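You operate a simulated robot arm through the tools that you are given. There is no shell and no other tool. Be economical: measure what you need, move in short steps, check, and stop when the job is done.

Carry out the task below with a simulated robot arm. There is one attempt and no reset: what you move stays moved.

TASK
Put the shortbread from the counter under the bowl shelves and the fudge from the counter under the bowl shelves on the white plate.

It is judged by the outcome, as a careful person would: the job done as asked, and still so three seconds after it is handed in. It fails if anything else is knocked over, pushed out of place, dropped, spilled or broken.

THE ROBOT
A 6-joint arm with a two-finger parallel gripper, fixed in place. Base frame: the origin is at the foot of the arm, x ahead of it, y to its left, z up; the work surface is at about z = 795. Lengths are in mm, angles in degrees, forces in N, time in s.
With the tool pointing down near the work surface it reaches from about 260 to 680 mm from the base axis. Its first joint turns from -66.0 to 66.0 degrees. Payload 2.9 kg.
Tool frame: the origin (TCP) lies between the finger pads and is the grasp point; the fingertips stand 30 mm ahead of it; z points along the fingers, y is the line along which they close. The gripper opens to 110 mm. The fingers are 20 mm wide and 10 mm thick; the gripper's body (48 by 112 mm) begins 55 mm behind the TCP.
Orientation is that of the tool frame in the base frame, as a unit quaternion [w, x, y, z]. With the fingers straight down and closing along the base's y, the tool's x points along the base's -x, its y along +y and its z along -z.

THE INTERFACE
- The arm moves only by the tool jog_arm. Its argument "targets" is a list of rows, each a list of 7 numbers: the gripper command, from -1 (shut) to 1 (fully open), values between in proportion, then the shift along the tool's x, y, z in mm, then the turn, a rotation vector about the tool's x, y, z in degrees. In form: [[fingers, dx, dy, dz, rx, ry, rz], ...]. A call has 1 to 12 rows; each row shifts and turns the commanded pose from where the row before left it, along the tool's axes as they then stand. A row lasts 0.2 s, in which the tool goes at most 50 mm and 8.6 degrees; a call with a longer step from one row to the next is refused whole, and so is a gripper value outside its range. A pose out of reach is approached as far as the arm can. The call stops where the force on the tool passes 40 N (or 10 N more than at its start, if that is more) or the arm is blocked; 0.2 s more then pass. The fingers move at their own pace (about 108 mm/s each) and stop on an object; they squeeze with about 26 N. The grip force told is the motor's: it shows also when the fingers shut on nothing. Time passes only in rows, and 0.2 s behind the last, so rows that do not move let the fingers close. It gives the time, the measured TCP pose, the force on the tool (base axes), the opening and the grip force at its end, in the units of the frame above (readings bear some noise), and new pictures: "show" is both (left out), scene, wrist or none.
- Cameras (640 x 400 px; columns grow to the right, rows downward): "scene" is fixed at [67.5, 419.6, 1400.9]; the picture's right is [-0.86, -0.51, 0.00], its down [-0.29, 0.48, -0.83] and it looks along [0.42, -0.71, -0.56] (base axes); focal length 349 px, centre (320, 200). "wrist" rides on the gripper at [-36, 0, -57] in the tool frame; the picture's right is [0.00, -1.00, 0.00], its down [0.97, 0.00, -0.24] and it looks along [0.24, 0.00, 0.97] (tool axes); focal length 218 px, centre (320, 200).
- pixel_to_xyz(camera, pixels): for up to 12 pixels [column, row] of the newest picture of that camera ("zoom" is the newest enlarged one), the place [x, y, z] in the base frame of the surface seen there, good to about 2 mm, but the place of the scene camera against the robot may be out by one fixed shift of up to 18 mm in any direction. No time passes.
- inspect(camera, box): a new picture of the part [left, top, right, bottom] of that camera's present view, enlarged. No time passes.
- job_done(): hands the job in; it is judged then, once.

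Work in short steps. Measure before you move; look again where a grasp or a placing could have gone wrong, and mend it. You have 60 turns and 120 pictures in all, the two below and enlarged ones among them. Open the gripper and draw the arm clear of the work before you hand the job in, unless the task says otherwise; then end with one line.

The tools are called as a command line: name --pt "numbers of a row" for each row, then --argument value for the rest, lists and objects as JSON in quotes. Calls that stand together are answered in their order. jog_arm: Moves the arm, as the interface text tells. Its arguments: {"type":"object","properties":{"targets":{"type":"array","items":{"type":"array","items":{"type":"number"}}},"show":{"type":"string","enum":["both","scene","wrist","none"]}},"required":["targets"]} The other tools are called the same way: pixel_to_xyz (camera, pixels) gives the place of the surface under pixels of a picture; inspect (camera, box) takes an enlarged picture of a part of a camera's view; job_done () hands the job in.

At the start:

```text
time_s: 0.0
position: [236.1, -270.9, 1012.5]
ee_rot: [-0.001, -0.001, 1.0, 0.0]
force: [0.3, 1.1, 0.0]
grip_width: 110.0
gripper_force: 0.1
```

scene: 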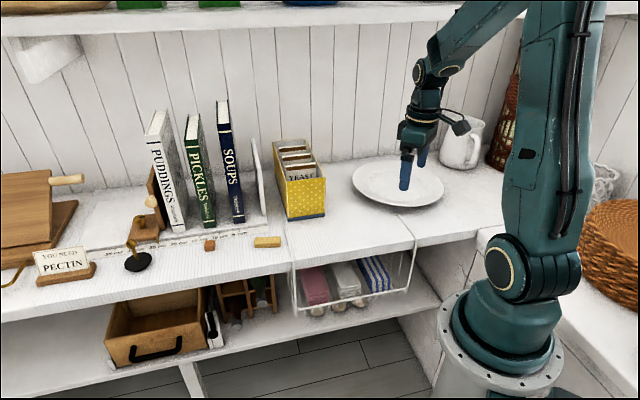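
wrist: 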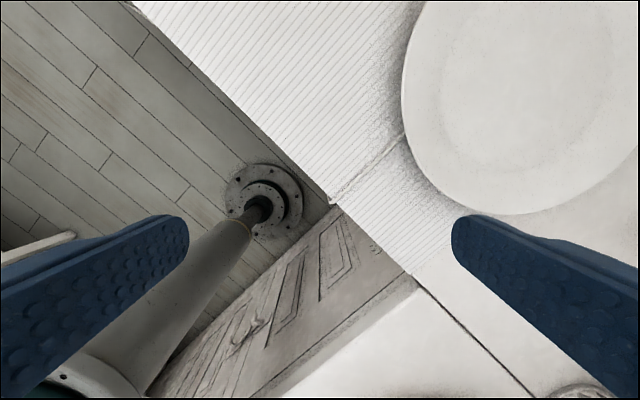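

The counter shows a brown piece near (209,245) and a yellow bar near (267,242); the plate is near (398,185). I enlarge and measure.

inspect --camera "scene" --box '[100, 190, 300, 315]'

pixel_to_xyz --camera "scene" --pixels '[[209, 242], [267, 240], [398, 185], [355, 185], [442, 188], [395, 207], [398, 163], [300, 215], [250, 228], [325, 180], [230, 250], [139, 258]]'

inspect --camera "scene" --box '[0, 0, 640, 400]'

```text
3.20 times, centred on (200, 252) of scene
```

zoom: 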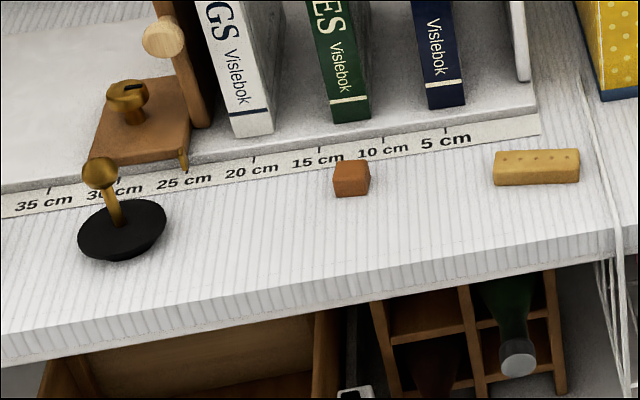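

```text
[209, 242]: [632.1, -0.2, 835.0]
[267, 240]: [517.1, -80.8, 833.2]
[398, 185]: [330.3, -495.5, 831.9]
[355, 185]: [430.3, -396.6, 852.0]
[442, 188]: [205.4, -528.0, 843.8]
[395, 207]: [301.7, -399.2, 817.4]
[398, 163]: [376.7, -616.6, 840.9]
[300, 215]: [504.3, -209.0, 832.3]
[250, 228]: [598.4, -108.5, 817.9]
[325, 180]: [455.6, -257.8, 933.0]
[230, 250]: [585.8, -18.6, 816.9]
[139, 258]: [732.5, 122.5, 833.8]
```

```text
1.00 times, centred on (320, 200) of scene
```

zoom: 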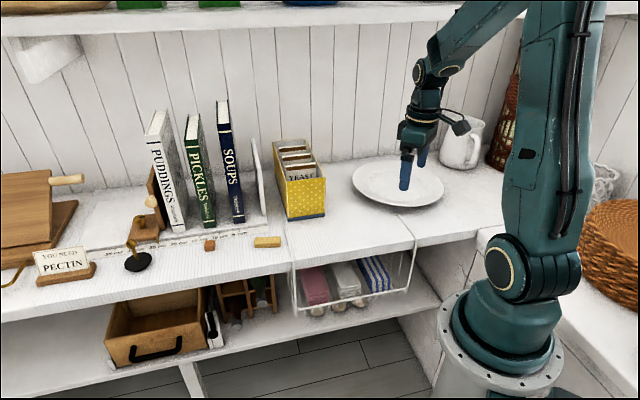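

The surface reads ~20 mm high in the scene camera, so I'll use the wrist camera for the grasp. I move above the shortbread at the present height.

jog_arm --pt "1 -32 32 0 0 0 0" --pt "1 -32 32 0 0 0 0" --pt "1 -32 32 0 0 0 0" --pt "1 -32 32 0 0 0 0" --pt "1 -32 32 0 0 0 0" --pt "1 -34 30 0 0 0 0" --pt "1 0 0 0 0 0 0"

pixel_to_xyz --camera "scene" --pixels '[[205, 246], [215, 246], [254, 240], [281, 240], [181, 232], [211, 226], [239, 222], [267, 216], [290, 220], [324, 213]]'

```text
time_s: 1.6
position: [429.2, -80.2, 1012.5]
ee_rot: [0.001, -0.001, 1.0, 0.0]
force: [0.2, 0.4, 0.4]
grip_width: 110.3
gripper_force: 0.0
```

scene: 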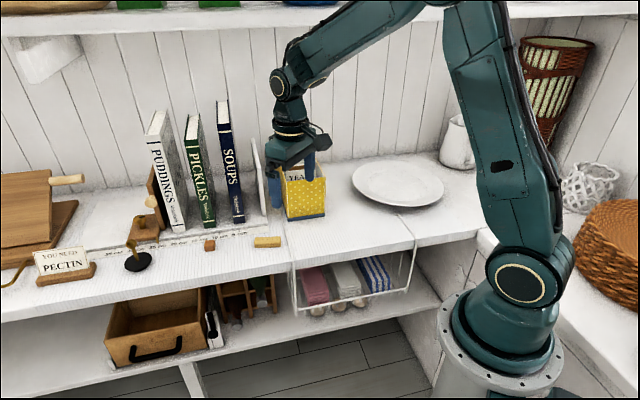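
wrist: 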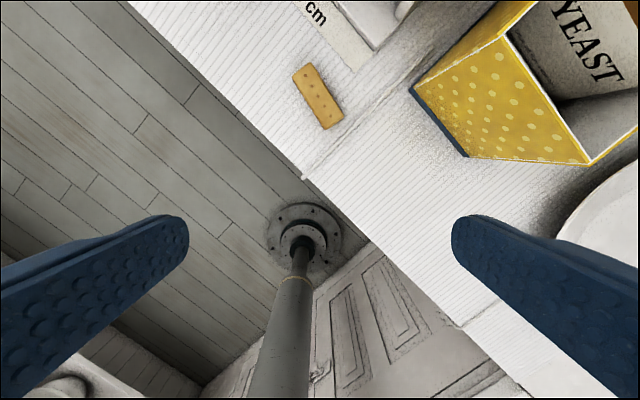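

```text
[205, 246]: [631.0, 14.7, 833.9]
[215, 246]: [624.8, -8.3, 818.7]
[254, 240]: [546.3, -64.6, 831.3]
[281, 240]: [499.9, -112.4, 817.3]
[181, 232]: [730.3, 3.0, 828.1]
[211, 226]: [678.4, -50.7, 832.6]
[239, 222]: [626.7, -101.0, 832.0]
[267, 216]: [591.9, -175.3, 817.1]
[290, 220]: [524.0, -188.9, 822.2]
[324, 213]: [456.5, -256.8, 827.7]
```

The wrist view shows the shortbread at (318,97). I measure its corners, the counter around it, and the yellow box.

pixel_to_xyz --camera "wrist" --pixels '[[318, 97], [294, 74], [309, 65], [325, 127], [341, 118], [290, 110], [360, 110], [412, 90], [466, 156], [630, 220], [400, 20]]'

inspect --camera "wrist" --box '[270, 40, 370, 140]'

```text
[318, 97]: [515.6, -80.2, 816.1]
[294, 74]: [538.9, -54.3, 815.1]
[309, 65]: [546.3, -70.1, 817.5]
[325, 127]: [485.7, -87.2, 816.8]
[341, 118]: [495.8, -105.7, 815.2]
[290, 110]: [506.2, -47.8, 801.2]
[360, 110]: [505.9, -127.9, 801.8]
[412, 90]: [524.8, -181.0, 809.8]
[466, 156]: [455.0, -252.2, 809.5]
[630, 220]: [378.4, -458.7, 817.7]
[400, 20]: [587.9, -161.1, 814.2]
```

```text
4.00 times, centred on (320, 90) of wrist
```

zoom: 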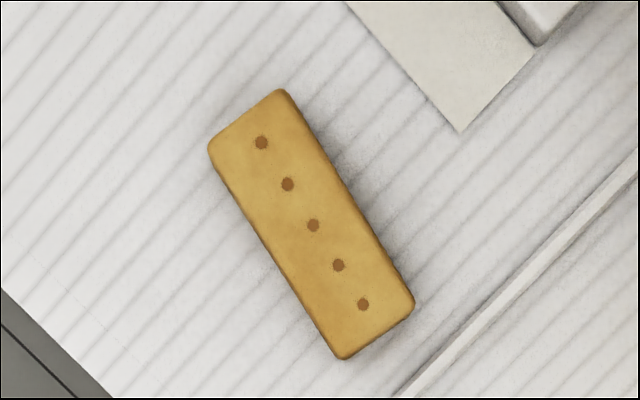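

The counter is at z≈801 and the shortbread's top at ≈816. Its centre is about (516.5,-79.5), with the long axis at ~33°. I move above it, turn the fingers across it, and come down partway.

jog_arm --pt "0.1 -43.6 0.4 0 0 0 0" --pt "0.1 -43.6 0.3 0 0 0 0" --pt "0.1 0 0 0 0 0 -8.2" --pt "0.1 0 0 0 0 0 -8.2" --pt "0.1 0 0 0 0 0 -8.2" --pt "0.1 0 0 0 0 0 -8.2" --pt "0.1 0 0 45 0 0 0" --pt "0.1 0 0 45 0 0 0" --pt "0.1 0 0 0 0 0 0" --show "wrist"

```text
time_s: 3.6
position: [517.9, -80.4, 922.3]
ee_rot: [0.0, -0.282, 0.959, 0.0]
force: [0.5, 0.2, 1.5]
grip_width: 60.4
gripper_force: 0.0
```

wrist: 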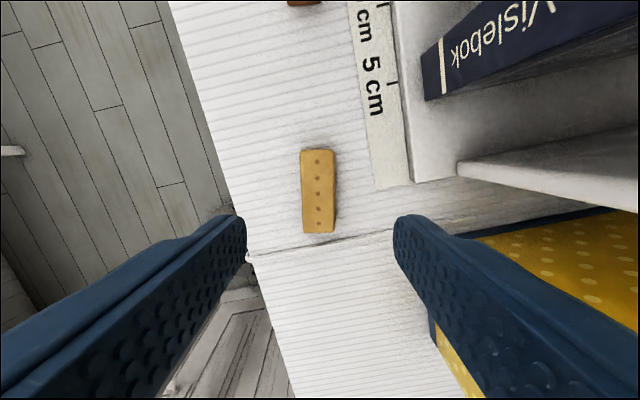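

The shortbread is centred between the fingers at (318,192), and aligned with them. I go down to z≈834 and close.

jog_arm --pt "0.1 0 0 40 0 0 0" --pt "0.1 0 0 35 0 0 0" --pt "0.1 0 0 12.5 0 0 0" --pt "-1 0 0 0 0 0 0" --pt "-1 0 0 0 0 0 0" --pt "-1 0 0 0 0 0 0"

```text
time_s: 5.0
position: [518.1, -81.0, 835.0]
ee_rot: [0.0, -0.283, 0.959, 0.0]
force: [-0.7, -0.1, -0.2]
grip_width: 25.3
gripper_force: 10.1
```

scene: 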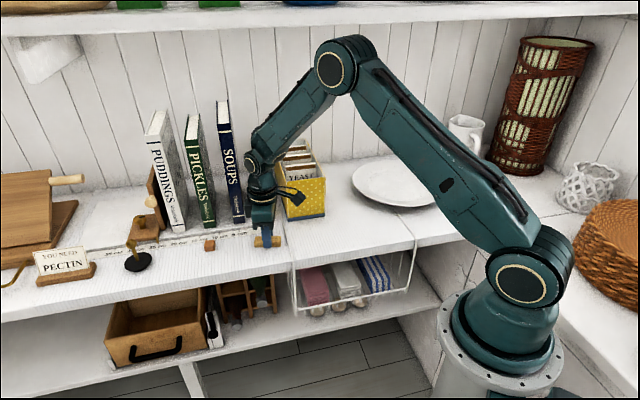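
wrist: 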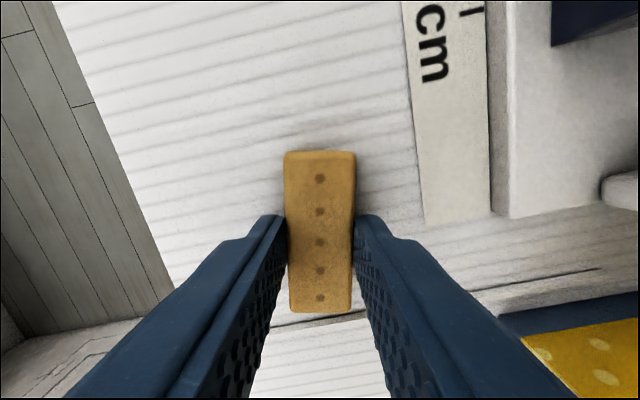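

The grip holds at 25 mm. I lift straight up and measure the unobstructed plate.

jog_arm --pt "-1 0 0 -20 0 0 0" --pt "-1 0 0 -40 0 0 0" --pt "-1 0 0 -45 0 0 0" --pt "-1 0 0 -45 0 0 0" --pt "-1 0 0 -27 0 0 0" --pt "-1 0 0 0 0 0 0"

pixel_to_xyz --camera "scene" --pixels '[[352, 180], [443, 186], [395, 206], [404, 158], [397, 180], [380, 178], [415, 185], [400, 190], [396, 170], [304, 145], [320, 180], [460, 117]]'

```text
time_s: 6.4
position: [516.4, -80.2, 1012.6]
ee_rot: [0.0, -0.282, 0.959, 0.0]
force: [0.4, 0.4, -1.0]
grip_width: 25.3
gripper_force: 10.3
```

scene: 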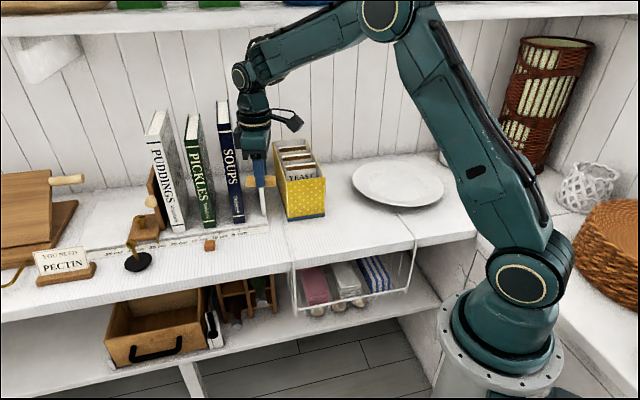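
wrist: 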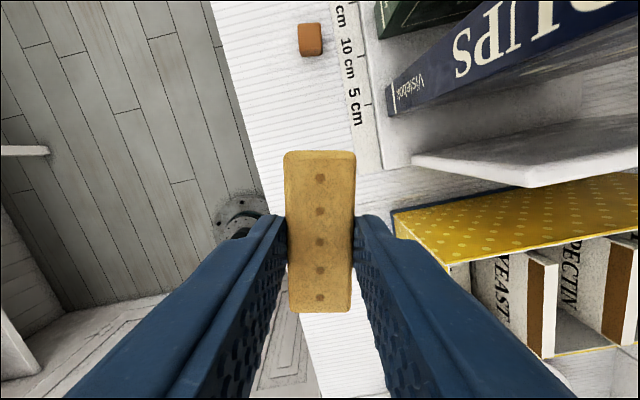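

```text
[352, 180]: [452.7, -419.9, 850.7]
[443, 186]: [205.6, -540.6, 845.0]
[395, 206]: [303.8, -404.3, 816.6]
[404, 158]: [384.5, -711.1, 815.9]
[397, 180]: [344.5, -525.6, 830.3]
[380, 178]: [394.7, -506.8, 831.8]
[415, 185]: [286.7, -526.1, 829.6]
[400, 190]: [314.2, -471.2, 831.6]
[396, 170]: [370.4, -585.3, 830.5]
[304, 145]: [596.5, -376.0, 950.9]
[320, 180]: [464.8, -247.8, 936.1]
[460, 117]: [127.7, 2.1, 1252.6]
```

Held firmly. I measure the upper shelf edge, the packets in the box and the fudge before crossing.

pixel_to_xyz --camera "scene" --pixels '[[200, 28], [280, 22], [520, 14], [292, 146], [311, 168], [281, 150], [209, 241]]'

pixel_to_xyz --camera "wrist" --pixels '[[311, 38], [300, 26], [320, 26], [301, 51], [320, 51], [550, 262], [393, 210], [390, 100]]'

```text
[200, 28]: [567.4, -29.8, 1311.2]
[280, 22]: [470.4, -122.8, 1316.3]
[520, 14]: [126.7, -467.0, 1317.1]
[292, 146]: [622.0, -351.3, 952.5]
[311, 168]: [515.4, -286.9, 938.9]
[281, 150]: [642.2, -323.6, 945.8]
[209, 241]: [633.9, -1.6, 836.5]
```

```text
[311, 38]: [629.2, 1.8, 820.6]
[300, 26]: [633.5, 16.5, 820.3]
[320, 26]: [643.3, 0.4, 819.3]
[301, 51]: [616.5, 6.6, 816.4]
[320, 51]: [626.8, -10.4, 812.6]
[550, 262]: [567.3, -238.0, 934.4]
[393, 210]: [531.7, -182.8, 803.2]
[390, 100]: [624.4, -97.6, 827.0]
```

The shelf above starts at x−y≈595 with its underside at ~1300, so I pass in front of the box at the present height. I then lower before reaching in under the shelf.

jog_arm --pt "-1 40.7 -9.4 0 0 0 0" --pt "-1 40.7 -9.4 0 0 0 0" --pt "-1 40.7 -9.5 0 0 0 0" --pt "-1 40.6 -9.5 0 0 0 0" --pt "-1 35.9 -12.6 0 0 0 0" --pt "-1 35.9 -12.6 0 0 0 0" --pt "-1 35.8 -12.6 0 0 0 0" --pt "-1 0 0 35 0 0 0" --pt "-1 0 0 35 0 0 0" --pt "-1 0 0 0 0 0 0"

```text
time_s: 8.6
position: [332.4, -292.5, 942.5]
ee_rot: [-0.001, -0.283, 0.959, 0.0]
force: [-0.1, 0.4, -1.0]
grip_width: 25.1
gripper_force: 9.8
```

scene: 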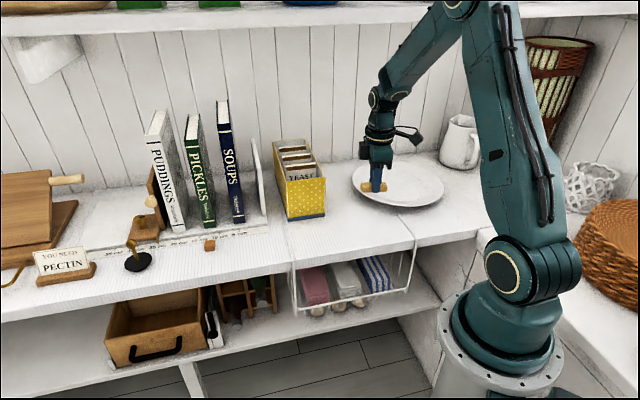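
wrist: 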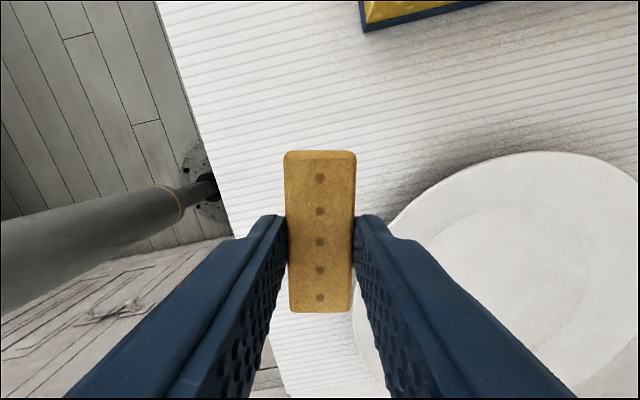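

Clear of the box. I move toward the plate at this height.

jog_arm --pt "-1 19.2 -34.6 0 0 0 0" --pt "-1 19.2 -34.6 0 0 0 0" --pt "-1 19.2 -34.6 0 0 0 0" --pt "-1 19.2 -34.6 0 0 0 0" --pt "-1 19.2 -34.5 0 0 0 0" --pt "-1 0 0 0 0 0 0"

pixel_to_xyz --camera "scene" --pixels '[[450, 150], [443, 186], [353, 178], [470, 170]]'

```text
time_s: 10.0
position: [343.8, -490.5, 941.2]
ee_rot: [0.0, -0.283, 0.959, 0.0]
force: [0.5, -0.7, -0.5]
grip_width: 24.8
gripper_force: 9.7
```

scene: 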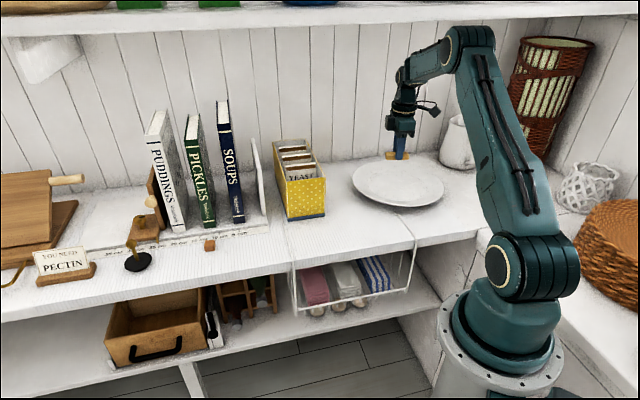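
wrist: 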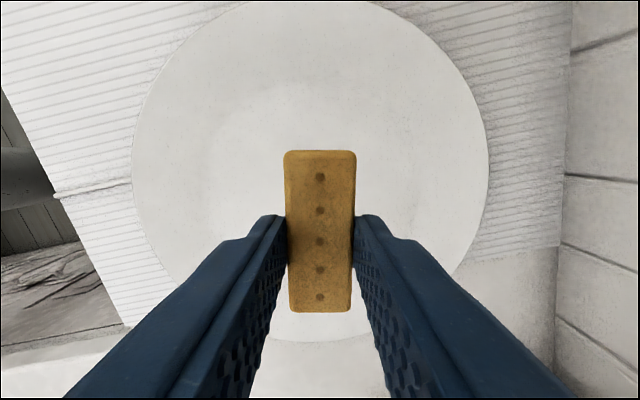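

```text
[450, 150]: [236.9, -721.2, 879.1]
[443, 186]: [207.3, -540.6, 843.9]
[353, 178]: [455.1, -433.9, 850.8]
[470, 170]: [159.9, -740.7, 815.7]
```

The plate is centred near (311,168) in the wrist view. I measure its surface height and extent.

pixel_to_xyz --camera "wrist" --pixels '[[311, 130], [260, 170], [380, 170], [230, 200], [410, 140], [134, 165], [488, 165], [260, 4], [320, 340], [200, 120]]'

```text
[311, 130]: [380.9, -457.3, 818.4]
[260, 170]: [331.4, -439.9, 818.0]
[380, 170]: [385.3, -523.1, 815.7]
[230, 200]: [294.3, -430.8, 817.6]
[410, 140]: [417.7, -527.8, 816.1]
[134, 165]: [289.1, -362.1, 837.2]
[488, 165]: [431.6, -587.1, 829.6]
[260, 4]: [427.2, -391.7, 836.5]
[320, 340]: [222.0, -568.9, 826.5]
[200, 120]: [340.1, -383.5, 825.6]
```

Plate centre is ≈(332,-490), well floor ≈816–817. I shift slightly toward the far side to leave room for the fudge, then descend to TCP≈853.

jog_arm --pt "-1 12.6 -12.1 0 0 0 0" --pt "-1 0 0 40 0 0 0" --pt "-1 0 0 35 0 0 0" --pt "-1 0 0 12 0 0 0" --pt "-1 0 0 0 0 0 0"

```text
time_s: 11.2
position: [339.3, -504.5, 854.6]
ee_rot: [0.0, -0.282, 0.959, -0.001]
force: [0.3, -0.6, 0.2]
grip_width: 25.1
gripper_force: 10.3
```

scene: 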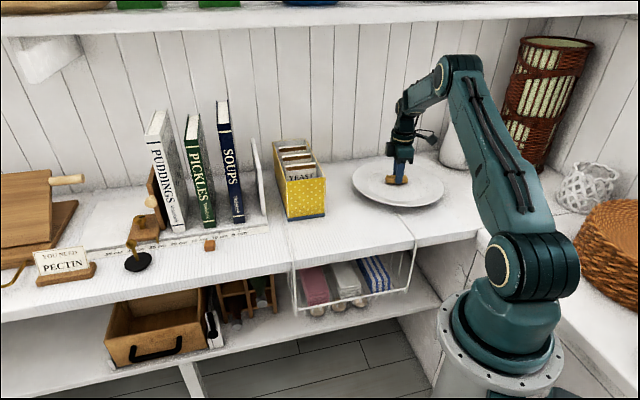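
wrist: 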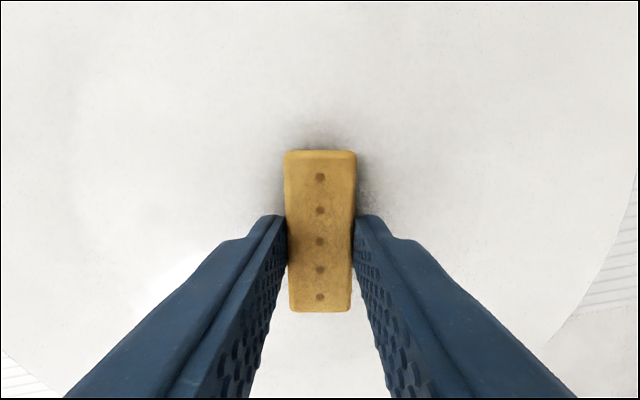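

Just above the floor of the plate with no contact yet. I creep down a little, watching force.

jog_arm --pt "-1 0 0 1.5 0 0 0" --pt "-1 0 0 1.5 0 0 0" --pt "-1 0 0 0 0 0 0" --show "none"

```text
time_s: 12.0
position: [340.8, -506.1, 852.3]
ee_rot: [0.0, -0.283, 0.959, 0.0]
force: [-0.2, 0.0, -0.3]
grip_width: 24.9
gripper_force: 10.1
```

jog_arm --pt "-1 0 0 1 0 0 0" --pt "-1 0 0 1 0 0 0" --pt "-1 0 0 0 0 0 0" --show "none"

```text
time_s: 12.8
position: [340.1, -505.0, 851.4]
ee_rot: [0.0, -0.282, 0.96, -0.002]
force: [0.2, -0.7, 6.0]
grip_width: 25.3
gripper_force: 10.0
```

Contact (6 N). I release to about 60 mm, rise straight up, and look.

jog_arm --pt "-0.3 0 0 0 0 0 0" --pt "0 0 0 0 0 0 0" --pt "0 0 0 -30 0 0 0" --pt "0 0 0 -45 0 0 0" --pt "0 0 0 -15 0 0 0" --pt "0 0 0 0 0 0 0"

```text
time_s: 14.2
position: [340.2, -507.5, 940.2]
ee_rot: [0.001, -0.282, 0.959, 0.0]
force: [-0.8, -0.1, 0.7]
grip_width: 55.0
gripper_force: 0.1
```

scene: 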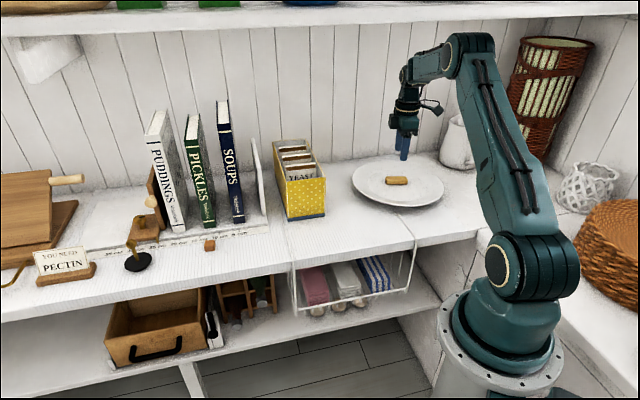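
wrist: 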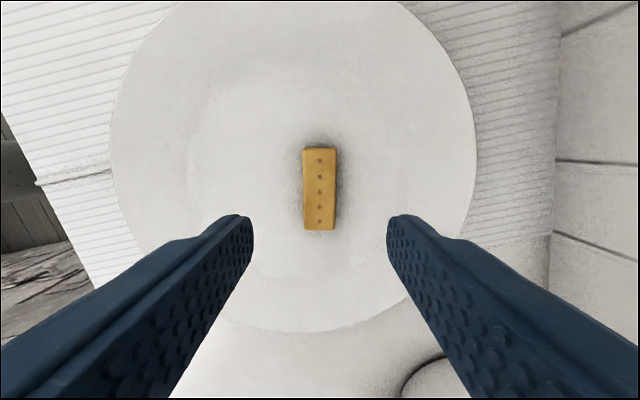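

The shortbread lies flat on the plate. I retrace the path back around the box.

jog_arm --pt "0 -21.9 37 0 0 0 0" --pt "0 -21.9 37 0 0 0 0" --pt "0 -21.9 37 0 0 0 0" --pt "0 -21.9 37 0 0 0 0" --pt "0 -22 37.1 0 0 0 0" --pt "0 0 0 -36 0 0 0" --pt "0 0 0 -36 0 0 0" --pt "0 -35.7 13.5 0 0 0 0" --pt "0 -35.7 13.5 0 0 0 0" --pt "0 -35.7 13.5 0 0 0 0" --pt "0 0 0 0 0 0 0" --show "none"

```text
time_s: 16.6
position: [399.2, -196.8, 1011.9]
ee_rot: [0.0, -0.282, 0.959, 0.001]
force: [-0.1, -0.4, -0.5]
grip_width: 55.0
gripper_force: 0.0
```

jog_arm --pt "0 -40.4 8.8 0 0 0 0" --pt "0 -40.4 8.8 0 0 0 0" --pt "0 -40.4 8.8 0 0 0 0" --pt "0 -40.5 8.7 0 0 0 0" --pt "0 -44.1 4.5 0 0 0 0" --pt "0 -44.1 4.5 0 0 0 0" --pt "0 -44.1 4.5 0 0 0 0" --pt "0 0 0 0 0 0 0"

```text
time_s: 18.4
position: [620.8, 3.4, 1012.5]
ee_rot: [0.0, -0.282, 0.959, 0.001]
force: [-0.1, 0.7, -0.2]
grip_width: 55.0
gripper_force: 0.1
```

scene: 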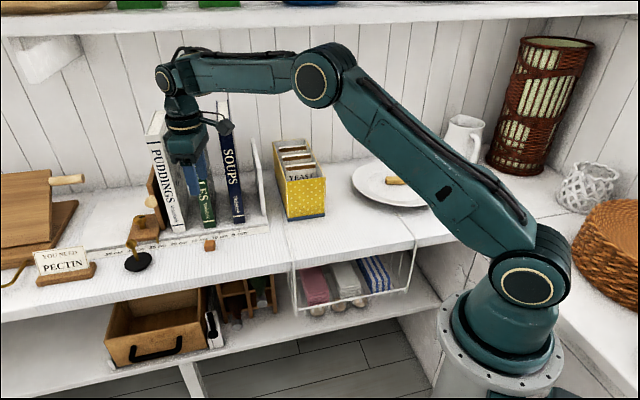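
wrist: 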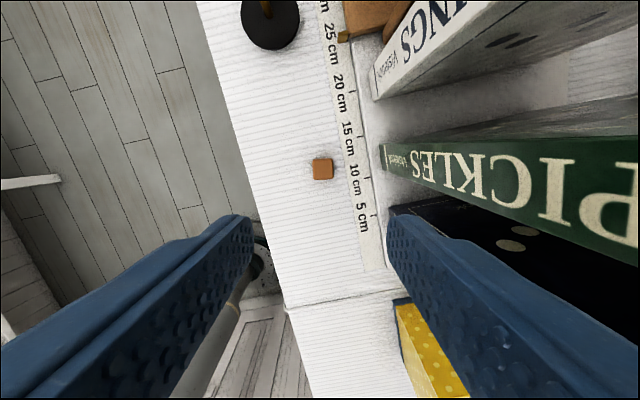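

The fudge is at (322,169) in the wrist view. I measure it, the book fronts and the knob stand.

inspect --camera "wrist" --box '[290, 145, 354, 195]'

pixel_to_xyz --camera "wrist" --pixels '[[322, 168], [313, 160], [332, 160], [313, 178], [333, 177], [300, 170], [383, 152], [373, 70], [405, 165], [390, 210], [268, 10], [430, 70]]'

```text
8.00 times, centred on (322, 170) of wrist
```

zoom: 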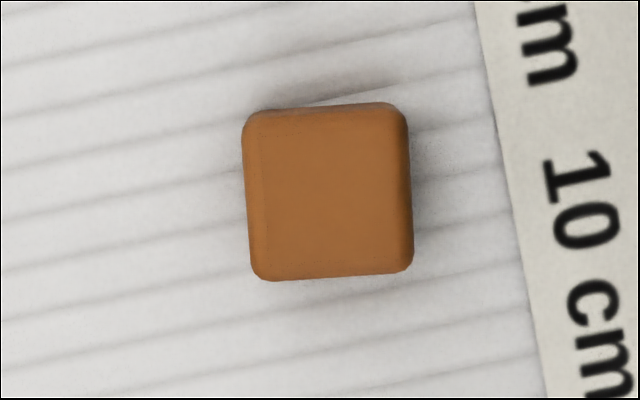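

```text
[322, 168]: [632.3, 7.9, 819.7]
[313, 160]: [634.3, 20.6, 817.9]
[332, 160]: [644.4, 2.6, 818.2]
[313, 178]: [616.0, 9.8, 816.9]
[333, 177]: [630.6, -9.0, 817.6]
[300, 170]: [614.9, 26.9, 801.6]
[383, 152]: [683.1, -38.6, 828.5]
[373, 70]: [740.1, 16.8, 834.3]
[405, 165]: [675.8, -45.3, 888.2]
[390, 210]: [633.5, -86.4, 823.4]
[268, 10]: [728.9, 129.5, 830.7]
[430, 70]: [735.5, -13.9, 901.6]
```

Fudge centre ≈(631.5,6.5), top 820, about 20 mm across. The book fronts leave about 8 mm to the gripper body, so I bias 2 mm away from them, turn 2.5°, and descend partway to check.

jog_arm --pt "0 -11 -0.9 0 0 0 0" --pt "0 0 0 0 0 0 -2.5" --pt "0 0 0 45 0 0 0" --pt "0 0 0 40 0 0 0" --pt "0 0 0 0 0 0 0"

```text
time_s: 19.6
position: [629.4, 8.8, 927.9]
ee_rot: [0.0, -0.303, 0.953, -0.001]
force: [-0.6, -0.8, -0.1]
grip_width: 55.0
gripper_force: 0.0
```

scene: 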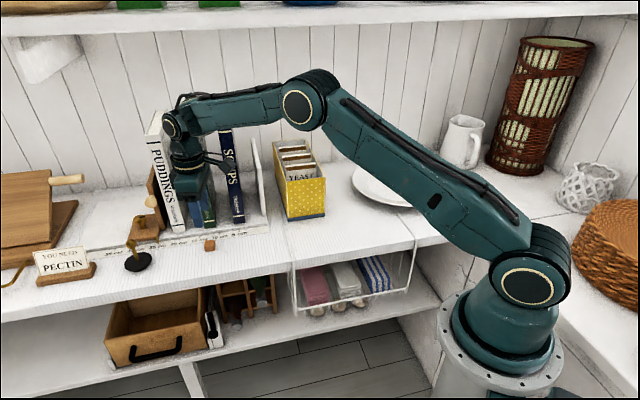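
wrist: 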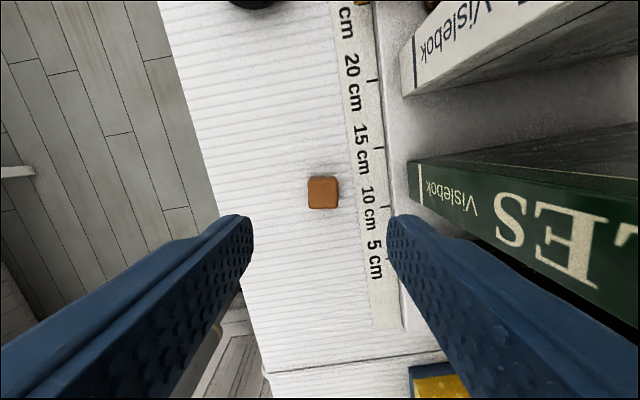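

The fudge sits at (323,193), centred, and there is no contact with the books. I descend to z≈835 and close.

jog_arm --pt "0 0 0 30 0 0 0" --pt "0 0 0 30 0 0 0" --pt "0 0 0 25 0 0 0" --pt "0 0 0 7.5 0 0 0" --pt "-1 0 0 0 0 0 0" --pt "-1 0 0 0 0 0 0" --pt "-1 0 0 0 0 0 0"

```text
time_s: 21.2
position: [630.4, 7.3, 834.1]
ee_rot: [0.0, -0.303, 0.953, 0.0]
force: [0.4, 0.0, 0.8]
grip_width: 22.2
gripper_force: 26.0
```

scene: 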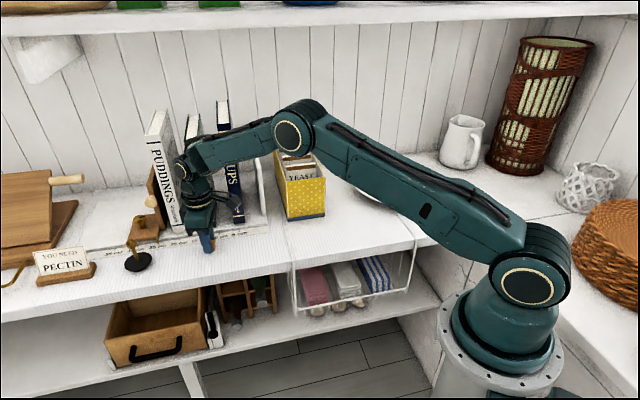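
wrist: 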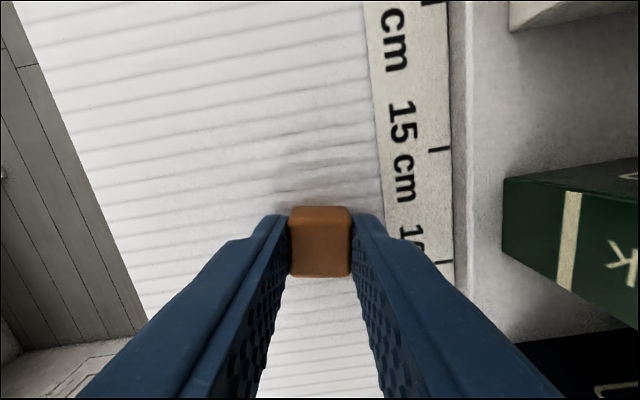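

The fudge is gripped (22 mm, 26 N). I lift straight up, turn back 2.5° and retrace toward the plate.

jog_arm --pt "-1 0 0 -30 0 0 0" --pt "-1 0 0 -49 0 0 0" --pt "-1 0 0 -49 0 0 0" --pt "-1 0 0 -49 0 0 0" --pt "-1 0 0 0 0 0 2.5" --pt "-1 0 0 0 0 0 0"

```text
time_s: 22.6
position: [630.8, 7.6, 1012.9]
ee_rot: [0.0, -0.282, 0.959, 0.0]
force: [-1.3, -0.4, -0.1]
grip_width: 22.5
gripper_force: 25.3
```

scene: 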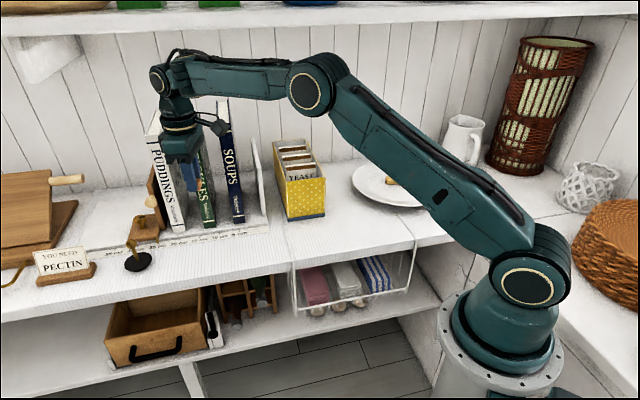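
wrist: 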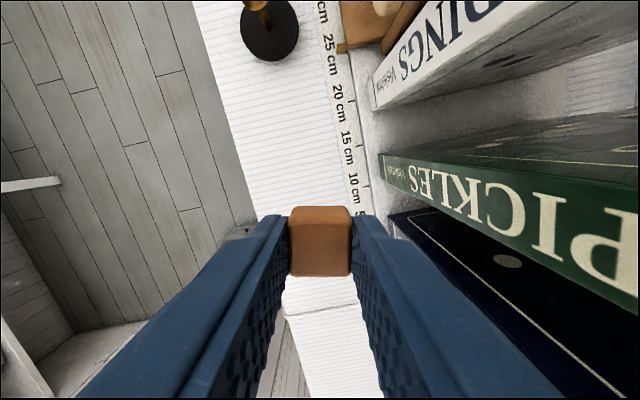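

Fudge is held and the books are undisturbed. I retrace around the box and lower in front of the plate.

jog_arm --pt "-1 47.8 -4.1 0 0 0 0" --pt "-1 47.8 -4.1 0 0 0 0" --pt "-1 47.8 -4.1 0 0 0 0" --pt "-1 40.7 -9.4 0 0 0 0" --pt "-1 40.7 -9.4 0 0 0 0" --pt "-1 40.7 -9.5 0 0 0 0" --pt "-1 40.6 -9.5 0 0 0 0" --pt "-1 35.9 -12.6 0 0 0 0" --pt "-1 35.9 -12.6 0 0 0 0" --pt "-1 35.8 -12.6 0 0 0 0" --pt "-1 0 0 36 0 0 0" --pt "-1 0 0 36 0 0 0"

```text
time_s: 25.2
position: [329.0, -290.6, 938.9]
ee_rot: [-0.001, -0.284, 0.959, 0.0]
force: [0.1, 0.6, 0.0]
grip_width: 22.5
gripper_force: 25.7
```

scene: 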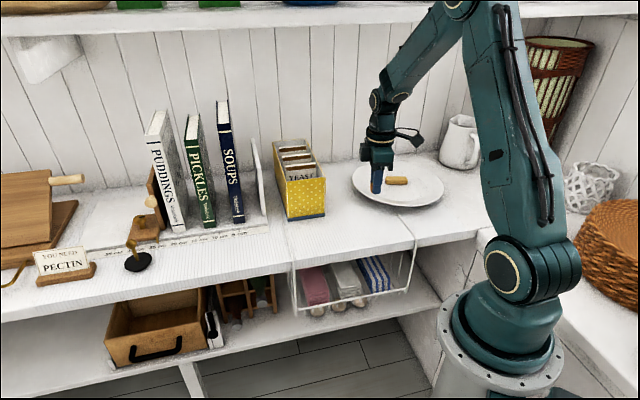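
wrist: 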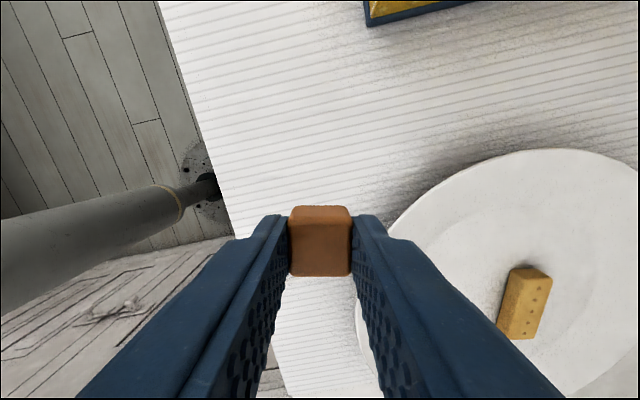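

I move over the open side of the plate, ≈(310,-460), 55 mm from the shortbread, and descend to just above the floor.

jog_arm --pt "-1 26.9 -33 0 0 0 0" --pt "-1 26.9 -33 0 0 0 0" --pt "-1 26.9 -33.1 0 0 0 0" --pt "-1 26.9 -33.1 0 0 0 0" --pt "-1 0 0 40 0 0 0" --pt "-1 0 0 30 0 0 0" --pt "-1 0 0 13 0 0 0" --pt "-1 0 0 0 0 0 0"

```text
time_s: 27.0
position: [310.0, -461.8, 856.5]
ee_rot: [0.0, -0.283, 0.959, 0.0]
force: [-0.2, 0.4, -0.4]
grip_width: 22.6
gripper_force: 26.3
```

scene: 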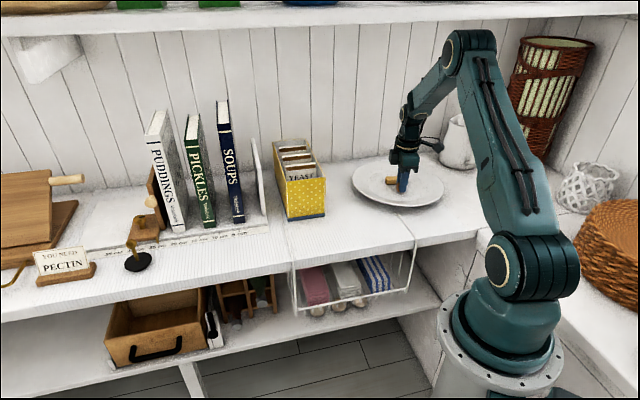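
wrist: 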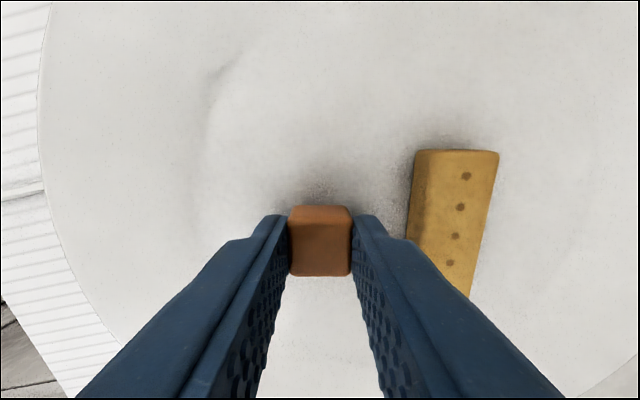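

Well placed, with the shortbread clear of the right finger by ~17 mm. I creep down to contact.

jog_arm --pt "-1 0 0 2 0 0 0" --pt "-1 0 0 1.5 0 0 0" --pt "-1 0 0 1 0 0 0" --pt "-1 0 0 0 0 0 0" --show "none"

```text
time_s: 28.0
position: [311.4, -460.0, 852.0]
ee_rot: [0.0, -0.282, 0.959, 0.001]
force: [0.2, 0.3, -0.4]
grip_width: 22.4
gripper_force: 26.5
```

jog_arm --pt "-1 0 0 1 0 0 0" --pt "-1 0 0 1 0 0 0" --pt "-1 0 0 0 0 0 0" --show "none"

```text
time_s: 28.8
position: [312.1, -461.7, 850.3]
ee_rot: [0.0, -0.283, 0.959, 0.0]
force: [-2.4, 0.8, 8.9]
grip_width: 22.5
gripper_force: 25.6
```

Contact (9 N). I open to ~42 mm only, rise straight up, and look.

jog_arm --pt "-0.4 0 0 0 0 0 0" --pt "-0.24 0 0 0 0 0 0" --pt "-0.24 0 0 -30 0 0 0" --pt "-0.24 0 0 -40 0 0 0" --pt "-0.24 0 0 -20 0 0 0" --pt "-0.24 0 0 0 0 0 0"

```text
time_s: 30.2
position: [311.6, -460.3, 941.6]
ee_rot: [0.001, -0.282, 0.959, 0.0]
force: [-0.1, -0.1, 0.2]
grip_width: 41.6
gripper_force: 0.0
```

scene: 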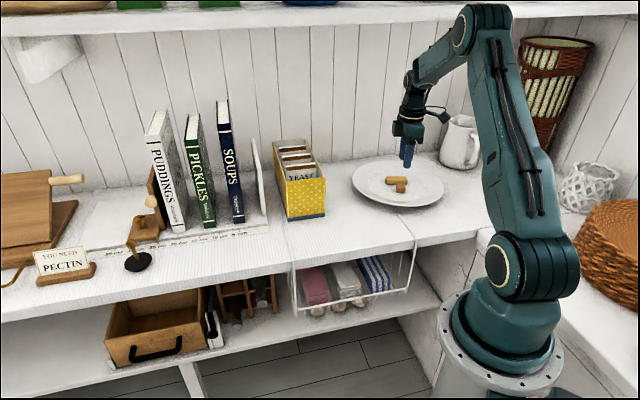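
wrist: 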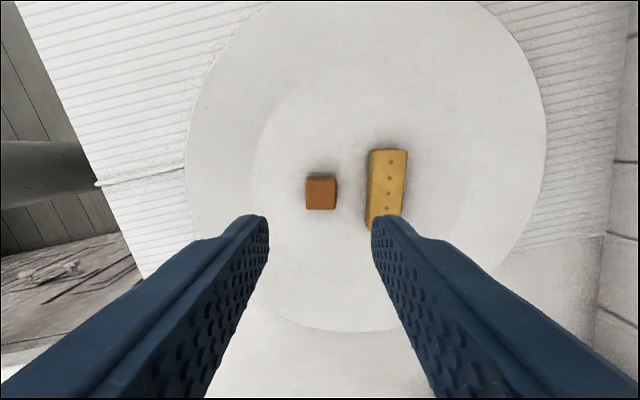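

Both rest on the plate. I open the gripper fully and draw the arm clear, back in front and up.

jog_arm --pt "0 -26.9 33 0 0 0 0" --pt "0 -26.9 33 0 0 0 0" --pt "0 -26.9 33 0 0 0 0" --pt "1 -26.9 33 0 0 0 0" --pt "1 0 0 -36 0 0 0" --pt "1 0 0 -36 0 0 0" --pt "1 0 0 0 0 0 0"

inspect --camera "scene" --box '[320, 140, 480, 240]'

```text
time_s: 31.8
position: [329.3, -290.8, 1012.6]
ee_rot: [0.0, -0.283, 0.959, 0.001]
force: [1.0, -0.8, -0.3]
grip_width: 109.9
gripper_force: 0.1
```

scene: 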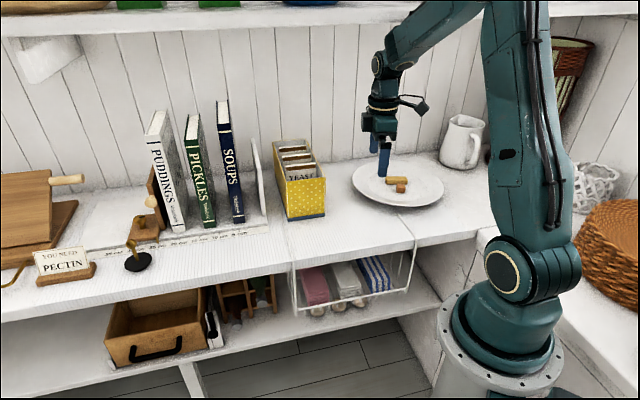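
wrist: 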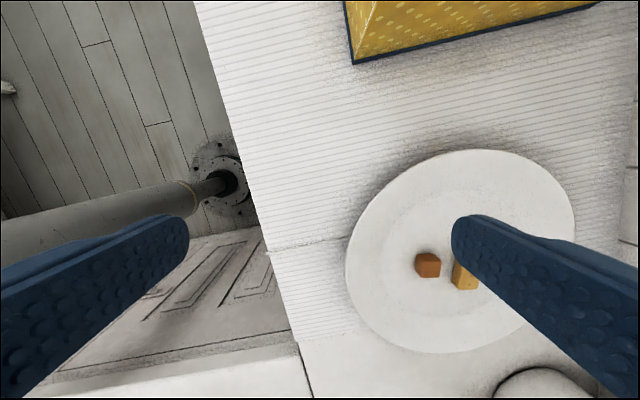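

```text
4.00 times, centred on (400, 190) of scene
```

zoom: 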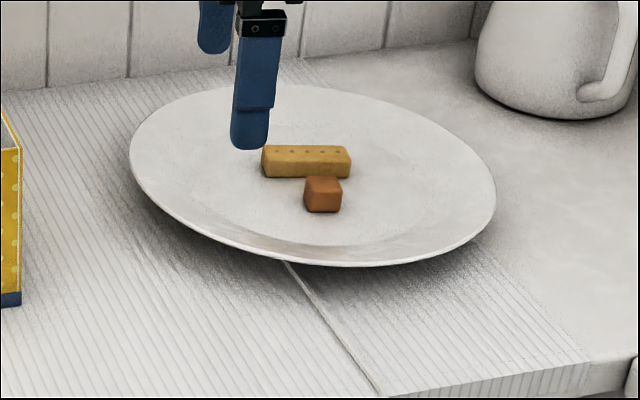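

Both sweets are on the plate, everything else is in place, and the arm is clear with the gripper open.

job_done

```text
The job is handed in.
```

The shortbread and the fudge are both resting on the white plate; nothing else looked moved in the last pictures, and the arm is clear with the gripper open.
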